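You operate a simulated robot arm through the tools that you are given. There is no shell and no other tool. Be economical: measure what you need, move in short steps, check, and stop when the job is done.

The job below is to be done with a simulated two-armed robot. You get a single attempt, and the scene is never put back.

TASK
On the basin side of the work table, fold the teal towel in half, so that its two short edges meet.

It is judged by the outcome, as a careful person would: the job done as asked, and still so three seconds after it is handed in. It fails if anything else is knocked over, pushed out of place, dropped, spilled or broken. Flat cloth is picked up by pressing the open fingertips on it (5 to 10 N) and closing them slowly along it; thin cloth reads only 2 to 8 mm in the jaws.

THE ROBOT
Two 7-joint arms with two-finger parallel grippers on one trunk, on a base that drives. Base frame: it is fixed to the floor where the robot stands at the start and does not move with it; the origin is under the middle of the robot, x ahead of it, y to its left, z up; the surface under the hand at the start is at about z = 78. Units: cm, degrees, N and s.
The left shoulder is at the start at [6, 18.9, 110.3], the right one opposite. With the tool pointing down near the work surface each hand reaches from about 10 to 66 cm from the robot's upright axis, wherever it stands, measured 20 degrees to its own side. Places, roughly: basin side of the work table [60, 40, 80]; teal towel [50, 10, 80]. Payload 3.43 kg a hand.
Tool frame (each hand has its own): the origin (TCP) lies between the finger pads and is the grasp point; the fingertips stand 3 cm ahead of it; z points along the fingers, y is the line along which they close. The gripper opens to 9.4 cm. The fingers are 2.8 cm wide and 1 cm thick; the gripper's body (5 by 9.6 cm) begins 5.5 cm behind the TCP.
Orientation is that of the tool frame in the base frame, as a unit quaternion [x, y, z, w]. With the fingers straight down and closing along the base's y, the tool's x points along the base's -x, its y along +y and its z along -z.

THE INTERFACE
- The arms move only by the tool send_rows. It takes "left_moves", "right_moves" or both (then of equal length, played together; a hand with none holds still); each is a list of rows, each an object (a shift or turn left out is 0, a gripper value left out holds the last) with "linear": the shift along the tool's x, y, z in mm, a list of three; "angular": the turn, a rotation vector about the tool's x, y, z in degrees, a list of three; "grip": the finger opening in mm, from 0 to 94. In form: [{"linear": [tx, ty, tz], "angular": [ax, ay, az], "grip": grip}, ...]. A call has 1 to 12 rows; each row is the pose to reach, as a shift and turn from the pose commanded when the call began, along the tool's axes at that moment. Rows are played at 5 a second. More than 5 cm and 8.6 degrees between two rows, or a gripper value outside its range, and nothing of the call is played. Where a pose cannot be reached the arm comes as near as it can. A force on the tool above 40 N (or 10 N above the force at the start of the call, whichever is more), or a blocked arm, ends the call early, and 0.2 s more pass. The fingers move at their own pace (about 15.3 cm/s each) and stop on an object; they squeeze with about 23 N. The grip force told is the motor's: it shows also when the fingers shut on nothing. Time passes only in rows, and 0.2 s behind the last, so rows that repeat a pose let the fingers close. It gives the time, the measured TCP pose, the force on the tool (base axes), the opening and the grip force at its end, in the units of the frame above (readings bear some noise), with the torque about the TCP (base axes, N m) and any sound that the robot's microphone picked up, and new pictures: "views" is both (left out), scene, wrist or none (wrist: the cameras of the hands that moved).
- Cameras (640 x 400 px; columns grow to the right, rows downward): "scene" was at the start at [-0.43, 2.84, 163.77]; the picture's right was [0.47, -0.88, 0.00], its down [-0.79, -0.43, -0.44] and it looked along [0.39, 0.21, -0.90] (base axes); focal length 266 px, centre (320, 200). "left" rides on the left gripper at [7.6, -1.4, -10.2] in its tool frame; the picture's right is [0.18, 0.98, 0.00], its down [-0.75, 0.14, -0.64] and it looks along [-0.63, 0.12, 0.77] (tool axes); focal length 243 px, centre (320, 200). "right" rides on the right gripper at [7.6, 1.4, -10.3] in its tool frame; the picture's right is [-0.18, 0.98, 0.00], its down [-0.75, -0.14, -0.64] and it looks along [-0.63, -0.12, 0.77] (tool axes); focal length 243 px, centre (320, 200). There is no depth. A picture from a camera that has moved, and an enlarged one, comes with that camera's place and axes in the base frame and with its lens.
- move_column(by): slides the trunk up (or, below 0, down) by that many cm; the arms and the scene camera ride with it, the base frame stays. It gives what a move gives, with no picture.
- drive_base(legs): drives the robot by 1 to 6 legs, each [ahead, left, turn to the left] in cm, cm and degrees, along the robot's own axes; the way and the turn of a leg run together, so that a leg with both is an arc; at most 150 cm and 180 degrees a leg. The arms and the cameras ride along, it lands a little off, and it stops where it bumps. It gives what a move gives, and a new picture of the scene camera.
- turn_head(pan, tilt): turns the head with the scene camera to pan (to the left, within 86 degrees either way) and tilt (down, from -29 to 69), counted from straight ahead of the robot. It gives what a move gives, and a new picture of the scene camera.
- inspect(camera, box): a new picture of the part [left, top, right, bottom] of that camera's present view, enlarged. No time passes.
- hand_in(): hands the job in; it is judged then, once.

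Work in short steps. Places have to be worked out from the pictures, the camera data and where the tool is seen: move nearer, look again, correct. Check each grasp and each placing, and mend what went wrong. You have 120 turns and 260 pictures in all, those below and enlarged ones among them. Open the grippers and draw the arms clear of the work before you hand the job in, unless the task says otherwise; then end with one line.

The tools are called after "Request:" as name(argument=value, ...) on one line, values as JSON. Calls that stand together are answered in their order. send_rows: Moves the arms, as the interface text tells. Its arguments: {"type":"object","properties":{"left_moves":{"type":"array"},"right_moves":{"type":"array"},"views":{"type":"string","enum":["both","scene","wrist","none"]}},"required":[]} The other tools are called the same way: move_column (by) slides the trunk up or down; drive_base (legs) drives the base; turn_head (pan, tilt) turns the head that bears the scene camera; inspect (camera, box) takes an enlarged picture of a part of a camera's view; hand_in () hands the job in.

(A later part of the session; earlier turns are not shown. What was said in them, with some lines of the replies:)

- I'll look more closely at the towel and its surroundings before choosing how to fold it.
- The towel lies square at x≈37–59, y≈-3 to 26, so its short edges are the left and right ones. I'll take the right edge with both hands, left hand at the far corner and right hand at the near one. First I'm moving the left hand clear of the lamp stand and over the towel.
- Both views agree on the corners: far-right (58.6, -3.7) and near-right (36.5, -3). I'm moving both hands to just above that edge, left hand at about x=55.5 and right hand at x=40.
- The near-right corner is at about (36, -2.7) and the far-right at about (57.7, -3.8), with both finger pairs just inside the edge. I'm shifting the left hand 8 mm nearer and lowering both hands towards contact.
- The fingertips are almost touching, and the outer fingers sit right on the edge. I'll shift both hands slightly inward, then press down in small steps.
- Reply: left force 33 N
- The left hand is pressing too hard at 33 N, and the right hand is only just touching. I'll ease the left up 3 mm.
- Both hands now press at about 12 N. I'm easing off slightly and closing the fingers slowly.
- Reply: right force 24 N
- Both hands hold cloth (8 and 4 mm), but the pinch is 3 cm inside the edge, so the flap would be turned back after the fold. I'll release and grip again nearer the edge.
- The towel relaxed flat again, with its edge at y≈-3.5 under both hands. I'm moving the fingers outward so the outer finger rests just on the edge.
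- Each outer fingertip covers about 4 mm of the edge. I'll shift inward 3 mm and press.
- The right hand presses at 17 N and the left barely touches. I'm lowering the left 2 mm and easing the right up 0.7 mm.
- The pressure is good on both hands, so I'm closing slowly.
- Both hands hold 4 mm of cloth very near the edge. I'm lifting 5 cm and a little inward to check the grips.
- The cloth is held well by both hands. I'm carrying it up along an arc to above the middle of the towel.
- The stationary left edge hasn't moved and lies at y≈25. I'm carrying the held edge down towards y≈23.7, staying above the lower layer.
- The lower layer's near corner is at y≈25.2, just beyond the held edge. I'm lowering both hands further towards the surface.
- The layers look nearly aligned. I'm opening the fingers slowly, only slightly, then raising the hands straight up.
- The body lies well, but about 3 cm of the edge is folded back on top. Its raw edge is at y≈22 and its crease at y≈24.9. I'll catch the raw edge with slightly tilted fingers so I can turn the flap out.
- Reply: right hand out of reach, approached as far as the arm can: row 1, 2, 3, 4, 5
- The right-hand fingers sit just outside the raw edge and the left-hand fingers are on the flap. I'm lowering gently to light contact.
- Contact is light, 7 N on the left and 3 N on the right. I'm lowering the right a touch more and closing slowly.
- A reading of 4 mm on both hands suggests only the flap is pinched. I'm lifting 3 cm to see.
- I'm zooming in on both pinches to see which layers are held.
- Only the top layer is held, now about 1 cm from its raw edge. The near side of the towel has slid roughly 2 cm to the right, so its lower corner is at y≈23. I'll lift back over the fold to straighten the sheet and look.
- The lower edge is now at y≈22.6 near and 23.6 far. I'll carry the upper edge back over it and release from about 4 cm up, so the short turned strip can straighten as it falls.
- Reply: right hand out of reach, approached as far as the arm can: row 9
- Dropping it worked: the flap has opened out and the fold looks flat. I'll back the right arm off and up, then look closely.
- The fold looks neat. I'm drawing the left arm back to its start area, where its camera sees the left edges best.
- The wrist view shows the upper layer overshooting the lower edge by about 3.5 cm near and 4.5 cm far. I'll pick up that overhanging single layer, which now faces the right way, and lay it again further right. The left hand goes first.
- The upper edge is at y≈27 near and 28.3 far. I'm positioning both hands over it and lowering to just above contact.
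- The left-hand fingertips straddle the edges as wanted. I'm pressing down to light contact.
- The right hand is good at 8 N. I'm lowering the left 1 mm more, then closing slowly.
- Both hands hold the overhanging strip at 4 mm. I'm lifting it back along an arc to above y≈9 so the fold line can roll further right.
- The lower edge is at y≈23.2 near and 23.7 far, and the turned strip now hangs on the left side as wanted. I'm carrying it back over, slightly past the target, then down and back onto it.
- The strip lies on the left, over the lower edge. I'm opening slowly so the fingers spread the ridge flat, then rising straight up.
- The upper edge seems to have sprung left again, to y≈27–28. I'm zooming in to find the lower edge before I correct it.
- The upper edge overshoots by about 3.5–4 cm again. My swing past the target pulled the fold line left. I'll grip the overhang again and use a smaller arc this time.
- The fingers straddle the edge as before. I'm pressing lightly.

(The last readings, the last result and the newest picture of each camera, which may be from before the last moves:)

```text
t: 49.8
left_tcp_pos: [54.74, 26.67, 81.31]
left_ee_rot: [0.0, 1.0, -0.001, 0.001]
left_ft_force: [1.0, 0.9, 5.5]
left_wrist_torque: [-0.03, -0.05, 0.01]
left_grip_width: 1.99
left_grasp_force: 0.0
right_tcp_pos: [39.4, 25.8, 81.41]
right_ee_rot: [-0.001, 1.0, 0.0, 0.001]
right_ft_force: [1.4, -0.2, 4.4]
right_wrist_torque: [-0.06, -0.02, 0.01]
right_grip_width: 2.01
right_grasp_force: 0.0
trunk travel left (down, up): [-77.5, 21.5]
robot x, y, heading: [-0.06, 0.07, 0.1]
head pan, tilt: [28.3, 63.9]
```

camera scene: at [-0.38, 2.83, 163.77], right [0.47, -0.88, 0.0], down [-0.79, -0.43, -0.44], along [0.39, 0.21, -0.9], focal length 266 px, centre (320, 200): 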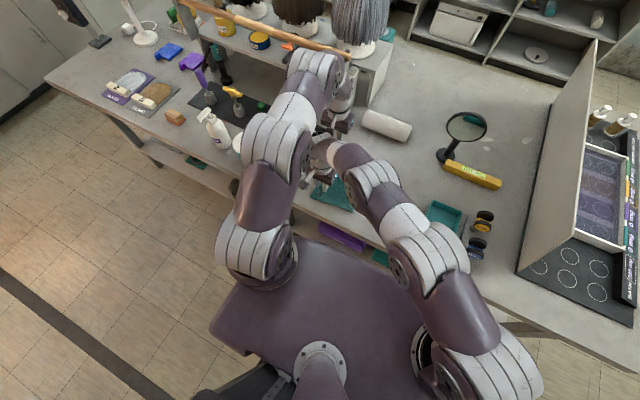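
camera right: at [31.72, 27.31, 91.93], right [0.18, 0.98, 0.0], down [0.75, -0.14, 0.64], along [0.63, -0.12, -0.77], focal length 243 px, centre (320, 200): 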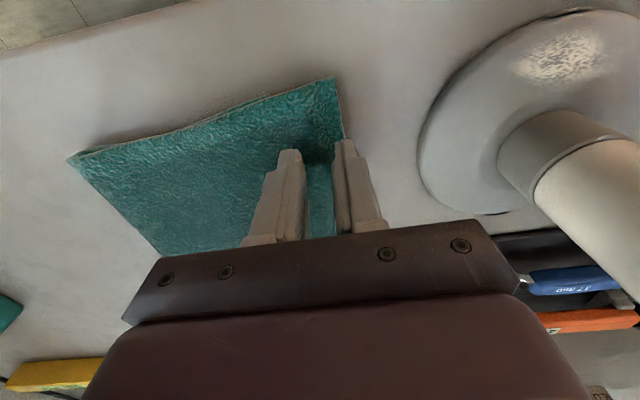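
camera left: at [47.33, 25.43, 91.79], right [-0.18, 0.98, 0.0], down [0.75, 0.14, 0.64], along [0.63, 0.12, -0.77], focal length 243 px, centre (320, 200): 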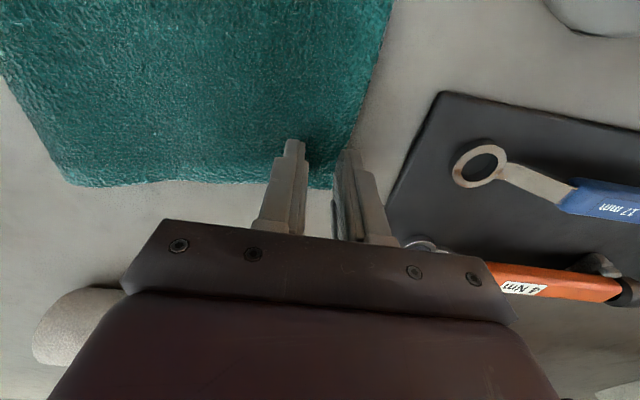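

Contact is about 5 N on each hand. I'm closing slowly.

Request:
send_rows(left_moves=[{"linear": [0, 0, 0.4], "grip": 18}, {"linear": [0, 0, 0.4], "grip": 15}, {"linear": [0, 0, 0.4], "grip": 12}, {"linear": [0, 0, 0.4], "grip": 9}, {"linear": [0, 0, 0.4], "grip": 6}, {"linear": [0, 0, 0.4], "grip": 3}, {"linear": [0, 0, 0.4], "grip": 0}, {"linear": [0, 0, 0.4], "grip": 0}], right_moves=[{"linear": [0, 0, 0.6], "grip": 18}, {"linear": [0, 0, 0.6], "grip": 15}, {"linear": [0, 0, 0.6], "grip": 12}, {"linear": [0, 0, 0.6], "grip": 9}, {"linear": [0, 0, 0.6], "grip": 6}, {"linear": [0, 0, 0.6], "grip": 3}, {"linear": [0, 0, 0.6], "grip": 0}, {"linear": [0, 0, 0.6], "grip": 0}], views="wrist")

```text
t: 51.6
left_tcp_pos: [54.72, 26.52, 81.34]
left_ee_rot: [0.0, 1.0, 0.001, 0.001]
left_ft_force: [0.7, -1.4, 17.4]
left_wrist_torque: [-0.07, -0.02, -0.04]
left_grip_width: 0.0
left_grasp_force: 22.9
right_tcp_pos: [39.36, 25.77, 81.45]
right_ee_rot: [0.0, 1.0, 0.001, 0.001]
right_ft_force: [2.9, -1.4, 3.0]
right_wrist_torque: [-0.03, -0.04, 0.0]
right_grip_width: 0.41
right_grasp_force: 23.3
trunk travel left (down, up): [-77.5, 21.5]
robot x, y, heading: [0.25, 0.06, 0.1]
head pan, tilt: [28.3, 63.9]
camera right: at [31.61, 27.16, 91.63], right [0.18, 0.98, 0.0], down [0.75, -0.14, 0.64], along [0.63, -0.12, -0.77], focal length 243 px, centre (320, 200)
camera left: at [47.12, 25.13, 91.41], right [-0.18, 0.98, 0.0], down [0.75, 0.14, 0.64], along [0.63, 0.12, -0.77], focal length 243 px, centre (320, 200)
```

right: 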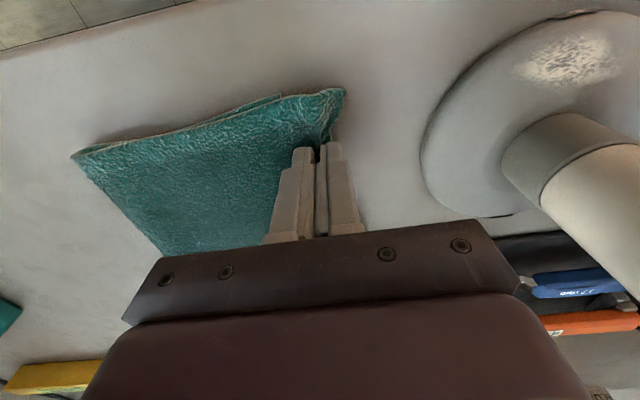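
left: 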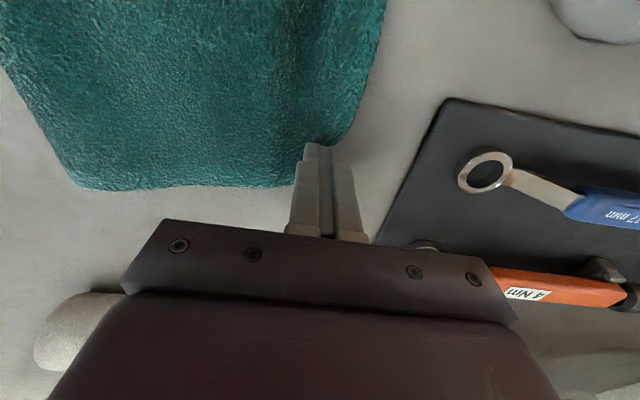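

The left hand closed on nothing while the right holds. I'm reopening the left and retrying a little further inside the edge.

Request:
send_rows(left_moves=[{"linear": [0, 0, -6]}, {"linear": [8, -4, -8], "grip": 20}, {"linear": [8, -4, -8]}, {"linear": [8, -4, -3]}, {"linear": [8, -4, -1]}, {"linear": [8, -4, -1]}], views="wrist")

```text
t: 53.0
left_tcp_pos: [53.92, 26.13, 81.39]
left_ee_rot: [0.0, 1.0, 0.0, 0.001]
left_ft_force: [-1.0, -0.9, 9.4]
left_wrist_torque: [0.01, 0.06, 0.04]
left_grip_width: 2.02
left_grasp_force: 0.0
right_tcp_pos: [39.4, 25.67, 81.42]
right_ee_rot: [0.0, 1.0, 0.001, 0.002]
right_ft_force: [1.9, -1.0, 5.5]
right_wrist_torque: [-0.01, -0.04, -0.02]
right_grip_width: 0.42
right_grasp_force: 22.8
trunk travel left (down, up): [-77.5, 21.5]
robot x, y, heading: [0.28, -0.23, -0.0]
head pan, tilt: [28.3, 63.9]
camera left: at [46.34, 24.75, 91.45], right [-0.18, 0.98, 0.0], down [0.75, 0.14, 0.64], along [0.63, 0.12, -0.77], focal length 243 px, centre (320, 200)
```

left: 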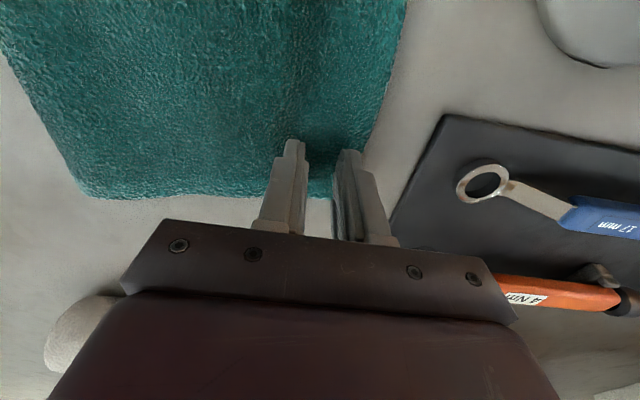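

The left hand presses at 9 N with both fingers on the cloth, so I'm closing it slowly.

Request:
send_rows(left_moves=[{"grip": 18}, {"grip": 15}, {"grip": 12}, {"grip": 9}, {"grip": 6}, {"grip": 3}, {"grip": 0}, {"grip": 0}], views="wrist")

```text
t: 54.8
left_tcp_pos: [53.78, 26.14, 81.3]
left_ee_rot: [-0.001, 1.0, 0.0, 0.001]
left_ft_force: [-0.4, -0.6, 13.3]
left_wrist_torque: [0.01, 0.05, -0.02]
left_grip_width: 0.36
left_grasp_force: 23.1
right_tcp_pos: [39.5, 25.69, 81.47]
right_ee_rot: [0.0, 1.0, 0.0, 0.001]
right_ft_force: [1.2, 1.7, 4.4]
right_wrist_torque: [0.0, -0.03, 0.01]
right_grip_width: 0.39
right_grasp_force: 23.1
trunk travel left (down, up): [-77.5, 21.5]
robot x, y, heading: [-0.11, 0.12, 0.1]
head pan, tilt: [28.3, 63.9]
camera left: at [46.31, 24.73, 91.44], right [-0.18, 0.98, 0.0], down [0.75, 0.14, 0.64], along [0.63, 0.12, -0.77], focal length 243 px, centre (320, 200)
```

left: 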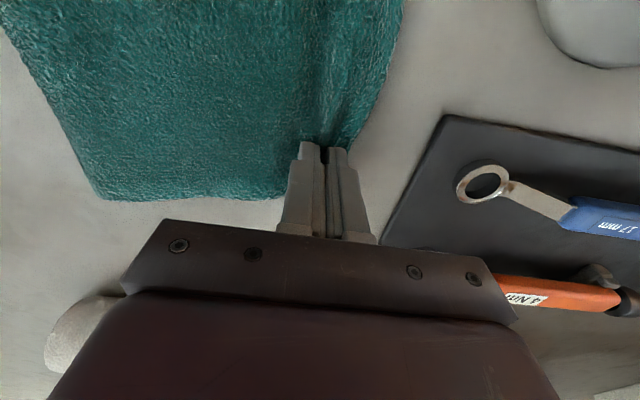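

Both hands hold 4 mm now. I'm lifting back over to above y≈7 and will re-measure the lower edge there.

Request:
send_rows(left_moves=[{"linear": [0, -10, -25]}, {"linear": [0, -30, -50]}, {"linear": [0, -55, -75]}, {"linear": [0, -85, -92]}, {"linear": [0, -115, -103]}, {"linear": [0, -150, -106]}, {"linear": [0, -180, -100]}, {"linear": [0, -195, -90]}, {"linear": [0, -195, -90]}], right_moves=[{"linear": [0, -10, -25]}, {"linear": [0, -30, -50]}, {"linear": [0, -55, -75]}, {"linear": [0, -85, -92]}, {"linear": [0, -115, -103]}, {"linear": [0, -150, -106]}, {"linear": [0, -180, -100]}, {"linear": [0, -195, -90]}, {"linear": [0, -195, -90]}], views="wrist")

```text
t: 56.8
left_tcp_pos: [53.95, 6.67, 89.91]
left_ee_rot: [0.0, 1.0, 0.0, 0.001]
left_ft_force: [-0.8, 0.5, 0.0]
left_wrist_torque: [-0.04, 0.0, -0.02]
left_grip_width: 0.36
left_grasp_force: 22.7
right_tcp_pos: [39.69, 6.46, 90.63]
right_ee_rot: [0.001, 1.0, 0.0, 0.0]
right_ft_force: [-0.3, -0.8, -0.3]
right_wrist_torque: [-0.02, 0.01, -0.04]
right_grip_width: 0.39
right_grasp_force: 23.0
trunk travel left (down, up): [-77.5, 21.5]
robot x, y, heading: [-0.23, -0.18, 0.2]
head pan, tilt: [28.3, 63.9]
camera right: at [31.94, 7.9, 100.78], right [0.18, 0.98, 0.0], down [0.75, -0.14, 0.64], along [0.63, -0.12, -0.77], focal length 243 px, centre (320, 200)
camera left: at [46.43, 5.25, 100.06], right [-0.18, 0.98, 0.0], down [0.75, 0.14, 0.64], along [0.63, 0.12, -0.77], focal length 243 px, centre (320, 200)
```

right: 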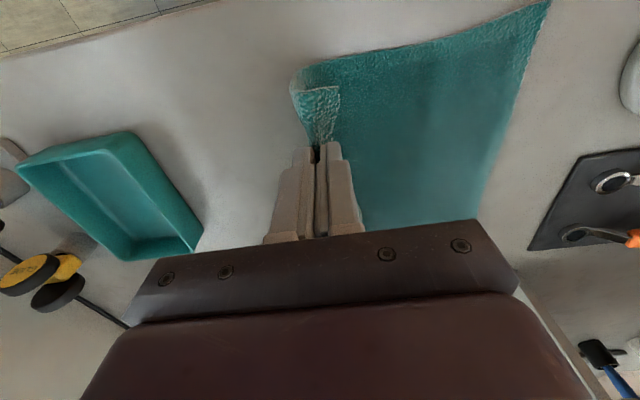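
left: 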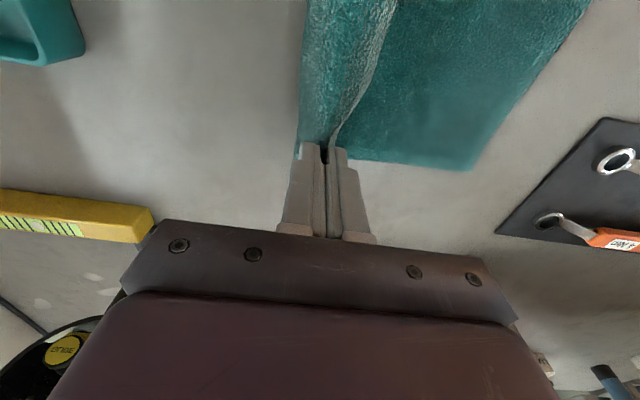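

The lower edge is at y≈23.9. I'm laying the upper edge along a tighter arc about y≈9.4 so nothing pulls the fold line, ending with the pinch at y≈21.

Request:
send_rows(left_moves=[{"linear": [0, 27, -14]}, {"linear": [0, 58, -14]}, {"linear": [0, 88, 1]}, {"linear": [0, 113, 21]}, {"linear": [0, 127, 41]}, {"linear": [0, 137, 61]}, {"linear": [0, 141, 76]}, {"linear": [0, 141, 76]}], right_moves=[{"linear": [0, 29, -7]}, {"linear": [0, 60, -7]}, {"linear": [0, 90, 8]}, {"linear": [0, 115, 28]}, {"linear": [0, 130, 48]}, {"linear": [0, 141, 68]}, {"linear": [0, 146, 83]}, {"linear": [0, 146, 83]}], views="both")

```text
t: 58.6
left_tcp_pos: [53.9, 20.64, 82.41]
left_ee_rot: [0.0, 1.0, 0.0, 0.001]
left_ft_force: [0.0, -0.3, 0.2]
left_wrist_torque: [-0.01, 0.02, -0.01]
left_grip_width: 0.32
left_grasp_force: 22.8
right_tcp_pos: [39.53, 20.96, 82.0]
right_ee_rot: [0.0, 1.0, 0.0, 0.0]
right_ft_force: [0.3, 0.2, -0.7]
right_wrist_torque: [0.01, -0.02, 0.0]
right_grip_width: 0.41
right_grasp_force: 23.0
trunk travel left (down, up): [-77.5, 21.5]
robot x, y, heading: [0.16, 0.18, 0.2]
head pan, tilt: [28.3, 63.9]
camera scene: at [-0.46, 2.82, 163.77], right [0.47, -0.88, 0.0], down [-0.79, -0.43, -0.44], along [0.39, 0.21, -0.9], focal length 266 px, centre (320, 200)
camera right: at [31.82, 22.51, 92.26], right [0.18, 0.98, 0.0], down [0.75, -0.14, 0.64], along [0.63, -0.12, -0.77], focal length 243 px, centre (320, 200)
camera left: at [46.31, 19.28, 92.47], right [-0.18, 0.98, 0.0], down [0.75, 0.14, 0.64], along [0.63, 0.12, -0.77], focal length 243 px, centre (320, 200)
```

scene: 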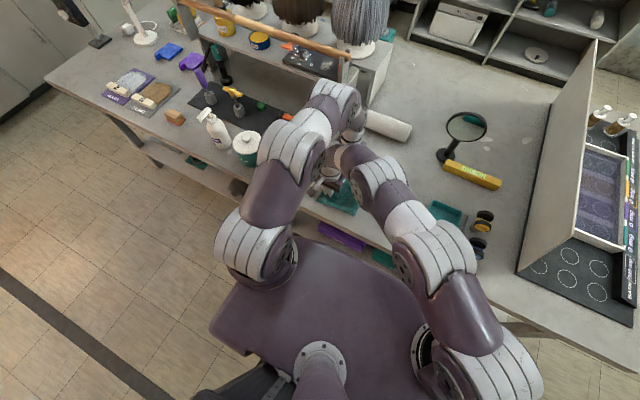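
right: 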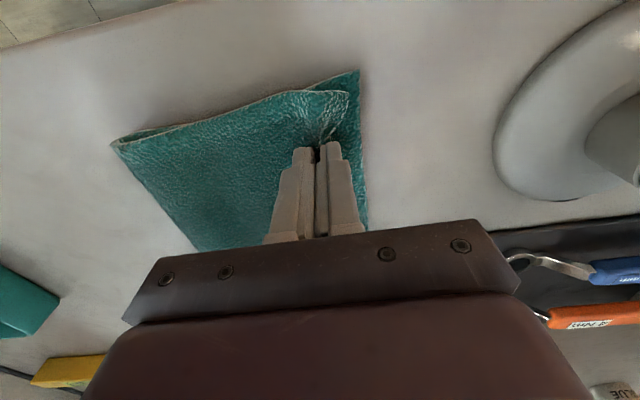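
left: 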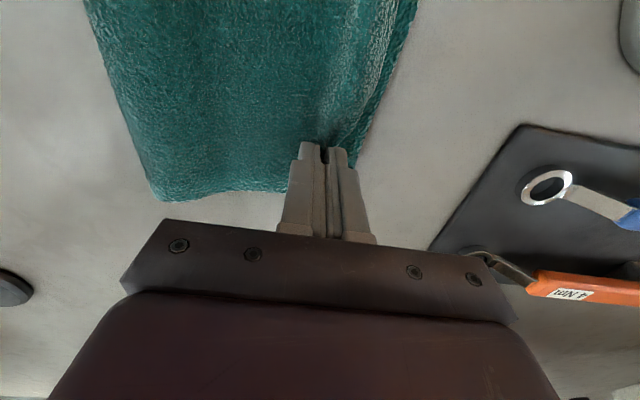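

The fold line is now at y≈8.5, as intended. I'm pressing the edge down lightly, then opening slowly and rising.

Request:
send_rows(left_moves=[{"linear": [0, 0, 3]}, {"linear": [0, 0, 5], "grip": 5}, {"linear": [0, 0, 5], "grip": 10}, {"linear": [0, 0, 5], "grip": 15}, {"linear": [0, 0, 5], "grip": 20}, {"linear": [0, 0, 5], "grip": 25}, {"linear": [0, 0, -15]}, {"linear": [0, 0, -60]}, {"linear": [0, 0, -105]}, {"linear": [0, 0, -120]}], right_moves=[{"linear": [0, 0, 1]}, {"linear": [0, 0, 2], "grip": 5}, {"linear": [0, 0, 2], "grip": 10}, {"linear": [0, 0, 2], "grip": 15}, {"linear": [0, 0, 2], "grip": 20}, {"linear": [0, 0, 2], "grip": 25}, {"linear": [0, 0, -15]}, {"linear": [0, 0, -60]}, {"linear": [0, 0, -105]}, {"linear": [0, 0, -120]}], views="wrist")

Request:
inspect(camera="right", box=[190, 20, 400, 150])

Request:
inspect(camera="left", box=[190, 0, 430, 150])

```text
t: 60.8
left_tcp_pos: [54.11, 21.01, 94.42]
left_ee_rot: [0.0, 1.0, 0.0, 0.0]
left_ft_force: [-0.1, 0.6, 0.6]
left_wrist_torque: [0.01, 0.02, 0.0]
left_grip_width: 2.52
left_grasp_force: 0.0
right_tcp_pos: [39.61, 21.09, 94.09]
right_ee_rot: [0.0, 1.0, -0.001, -0.001]
right_ft_force: [0.8, 0.4, -0.1]
right_wrist_torque: [-0.01, -0.03, 0.0]
right_grip_width: 2.49
right_grasp_force: 0.0
trunk travel left (down, up): [-77.5, 21.5]
robot x, y, heading: [0.2, 0.17, -0.1]
head pan, tilt: [28.3, 63.9]
camera right: at [32.02, 22.59, 104.19], right [0.18, 0.98, 0.0], down [0.75, -0.14, 0.64], along [0.63, -0.12, -0.77], focal length 243 px, centre (320, 200)
camera left: at [46.59, 19.47, 104.62], right [-0.18, 0.98, 0.0], down [0.75, 0.14, 0.64], along [0.63, 0.12, -0.77], focal length 243 px, centre (320, 200)
```

right: 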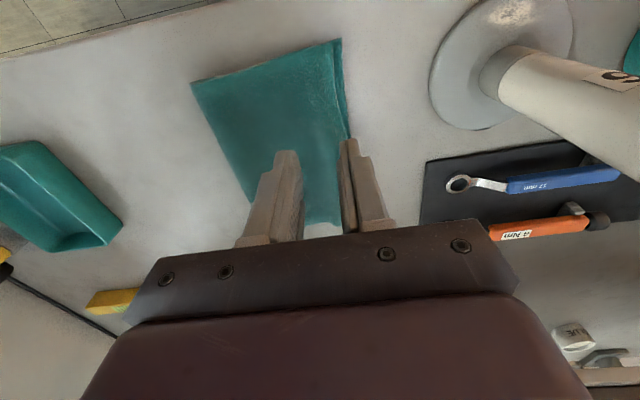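
left: 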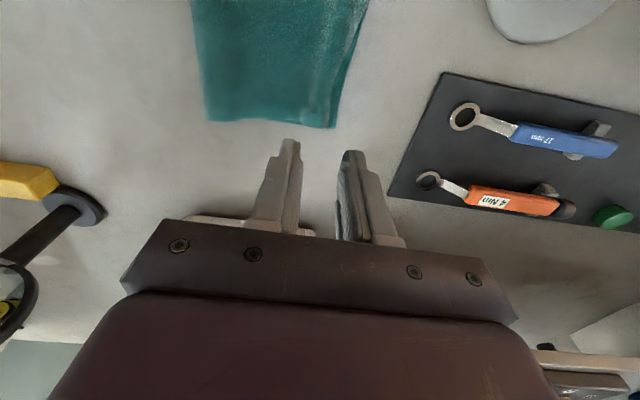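

```text
3.05 times, centred on (295, 85) of right
camera zoom: at [32.02, 22.59, 104.19], right [0.18, 0.98, 0.0], down [0.75, -0.14, 0.64], along [0.63, -0.12, -0.77], focal length 739 px, centre (396, 550)
```

zoom: 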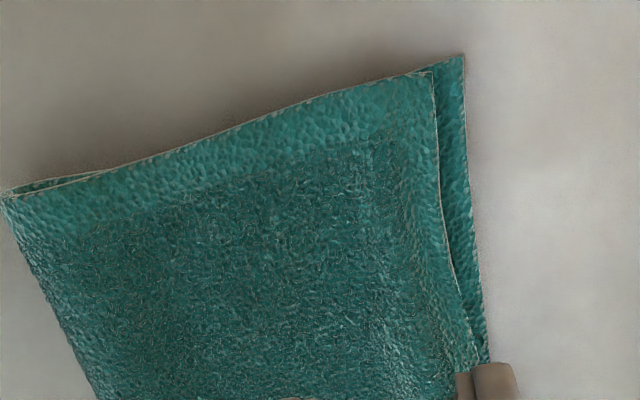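

```text
2.67 times, centred on (310, 75) of left
camera zoom: at [46.59, 19.47, 104.62], right [-0.18, 0.98, 0.0], down [0.75, 0.14, 0.64], along [0.63, 0.12, -0.77], focal length 647 px, centre (347, 533)
```

zoom: 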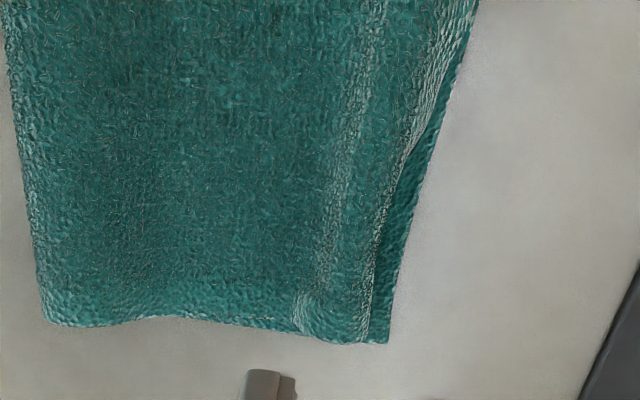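

The edges now meet to within about 1 cm all along, and the towel lies flat. I'm drawing both arms clear and checking that it stays put.

Request:
send_rows(right_moves=[{"linear": [0, -30, -10]}, {"linear": [0, -70, -15]}, {"linear": [0, -110, -20]}, {"linear": [0, -150, -20]}, {"linear": [0, -190, -20]}, {"linear": [0, -230, -20]}, {"linear": [20, -260, -20]}, {"linear": [35, -285, -20]}], left_moves=[{"linear": [0, 0, -40]}, {"linear": [0, 0, -80]}, {"linear": [0, 0, -80]}, {"linear": [0, 0, -80]}, {"linear": [0, 0, -80]}, {"linear": [0, 0, -80]}, {"linear": [0, 0, -80]}, {"linear": [0, 0, -80]}], views="none")

Request:
send_rows(left_moves=[{"linear": [30, 0, -10], "grip": 60}, {"linear": [70, 0, -20]}, {"linear": [110, 0, -20]}, {"linear": [150, 10, -20]}, {"linear": [190, 30, -20]}, {"linear": [230, 50, -20]}, {"linear": [236, 60, -20]}], views="both")

Request:
inspect(camera="left", box=[100, 60, 360, 230])

Request:
inspect(camera="scene", box=[260, 110, 440, 250])

```text
t: 62.6
left_tcp_pos: [53.97, 20.46, 102.72]
left_ee_rot: [0.0, 1.0, 0.0, 0.0]
left_ft_force: [0.4, 0.1, 0.5]
left_wrist_torque: [-0.02, 0.0, 0.01]
left_grip_width: 2.53
left_grasp_force: 0.0
right_tcp_pos: [35.96, -7.82, 95.89]
right_ee_rot: [0.001, 1.0, 0.0, 0.0]
right_ft_force: [0.1, -0.6, 0.1]
right_wrist_torque: [0.02, -0.04, 0.01]
right_grip_width: 2.5
right_grasp_force: 0.1
trunk travel left (down, up): [-77.5, 21.5]
robot x, y, heading: [-0.09, -0.3, 0.0]
head pan, tilt: [28.3, 63.9]
```

```text
t: 64.2
left_tcp_pos: [30.39, 26.78, 104.74]
left_ee_rot: [0.0, 1.0, 0.0, 0.001]
left_ft_force: [-0.9, 0.1, -0.4]
left_wrist_torque: [0.0, 0.0, 0.03]
left_grip_width: 6.0
left_grasp_force: 0.0
right_tcp_pos: [36.09, -7.74, 95.92]
right_ee_rot: [0.001, 1.0, 0.0, -0.001]
right_ft_force: [0.3, -0.4, -0.1]
right_wrist_torque: [0.01, 0.03, 0.02]
right_grip_width: 2.49
right_grasp_force: 0.1
trunk travel left (down, up): [-77.5, 21.5]
robot x, y, heading: [0.14, -0.1, -0.2]
head pan, tilt: [28.3, 63.9]
camera scene: at [-0.37, 2.86, 163.76], right [0.47, -0.88, 0.0], down [-0.79, -0.43, -0.44], along [0.39, 0.21, -0.9], focal length 266 px, centre (320, 200)
camera left: at [22.87, 25.35, 114.85], right [-0.18, 0.98, 0.0], down [0.75, 0.14, 0.64], along [0.63, 0.12, -0.77], focal length 243 px, centre (320, 200)
```

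scene: 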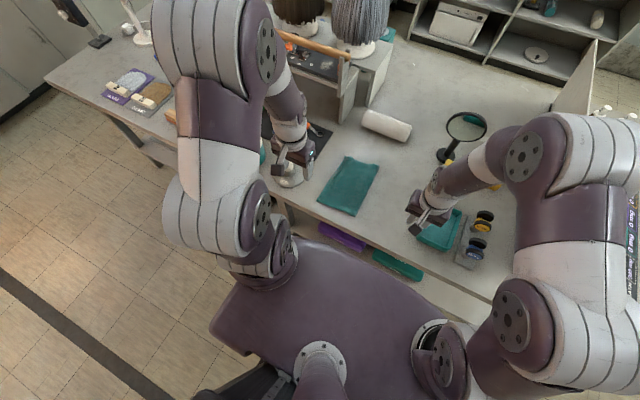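
left: 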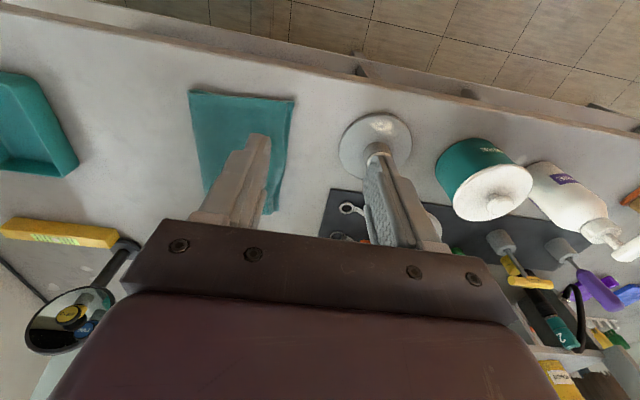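

```text
2.35 times, centred on (230, 145) of left
camera zoom: at [22.87, 25.35, 114.85], right [-0.18, 0.98, 0.0], down [0.75, 0.14, 0.64], along [0.63, 0.12, -0.77], focal length 571 px, centre (532, 329)
```

zoom: 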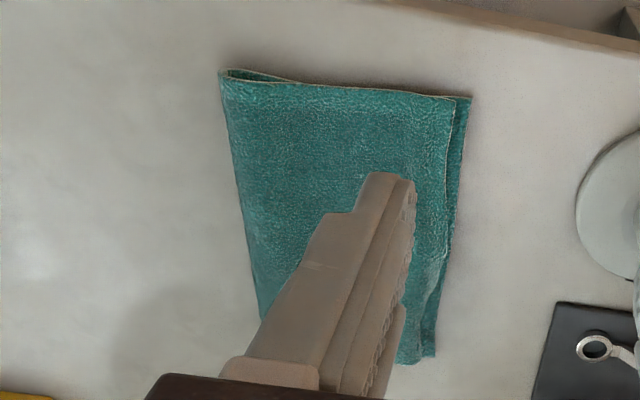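

```text
2.86 times, centred on (350, 180) of scene
camera zoom: at [-0.37, 2.86, 163.76], right [0.47, -0.88, 0.0], down [-0.79, -0.43, -0.44], along [0.39, 0.21, -0.9], focal length 761 px, centre (234, 257)
```

zoom: 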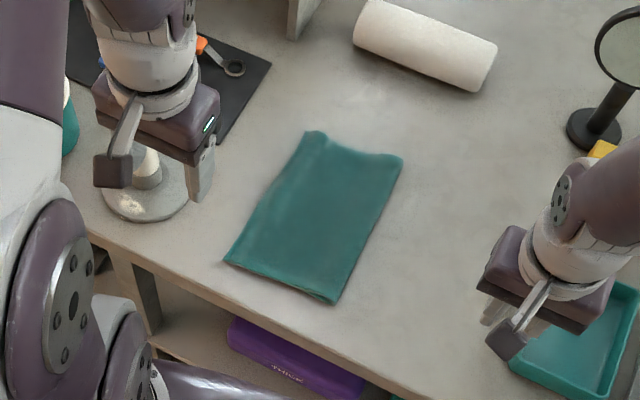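

The towel is folded in half with its short edges within about 1 cm of each other. Nothing else has moved, and both hands are open and clear, so I'm handing in.

Request:
hand_in()

```text
The job is handed in.
```

The teal towel is folded in half on the table, with its two short edges meeting to within about 1 cm. A slight ridge remains near the far corner, nothing else was disturbed, and both grippers are open and clear.
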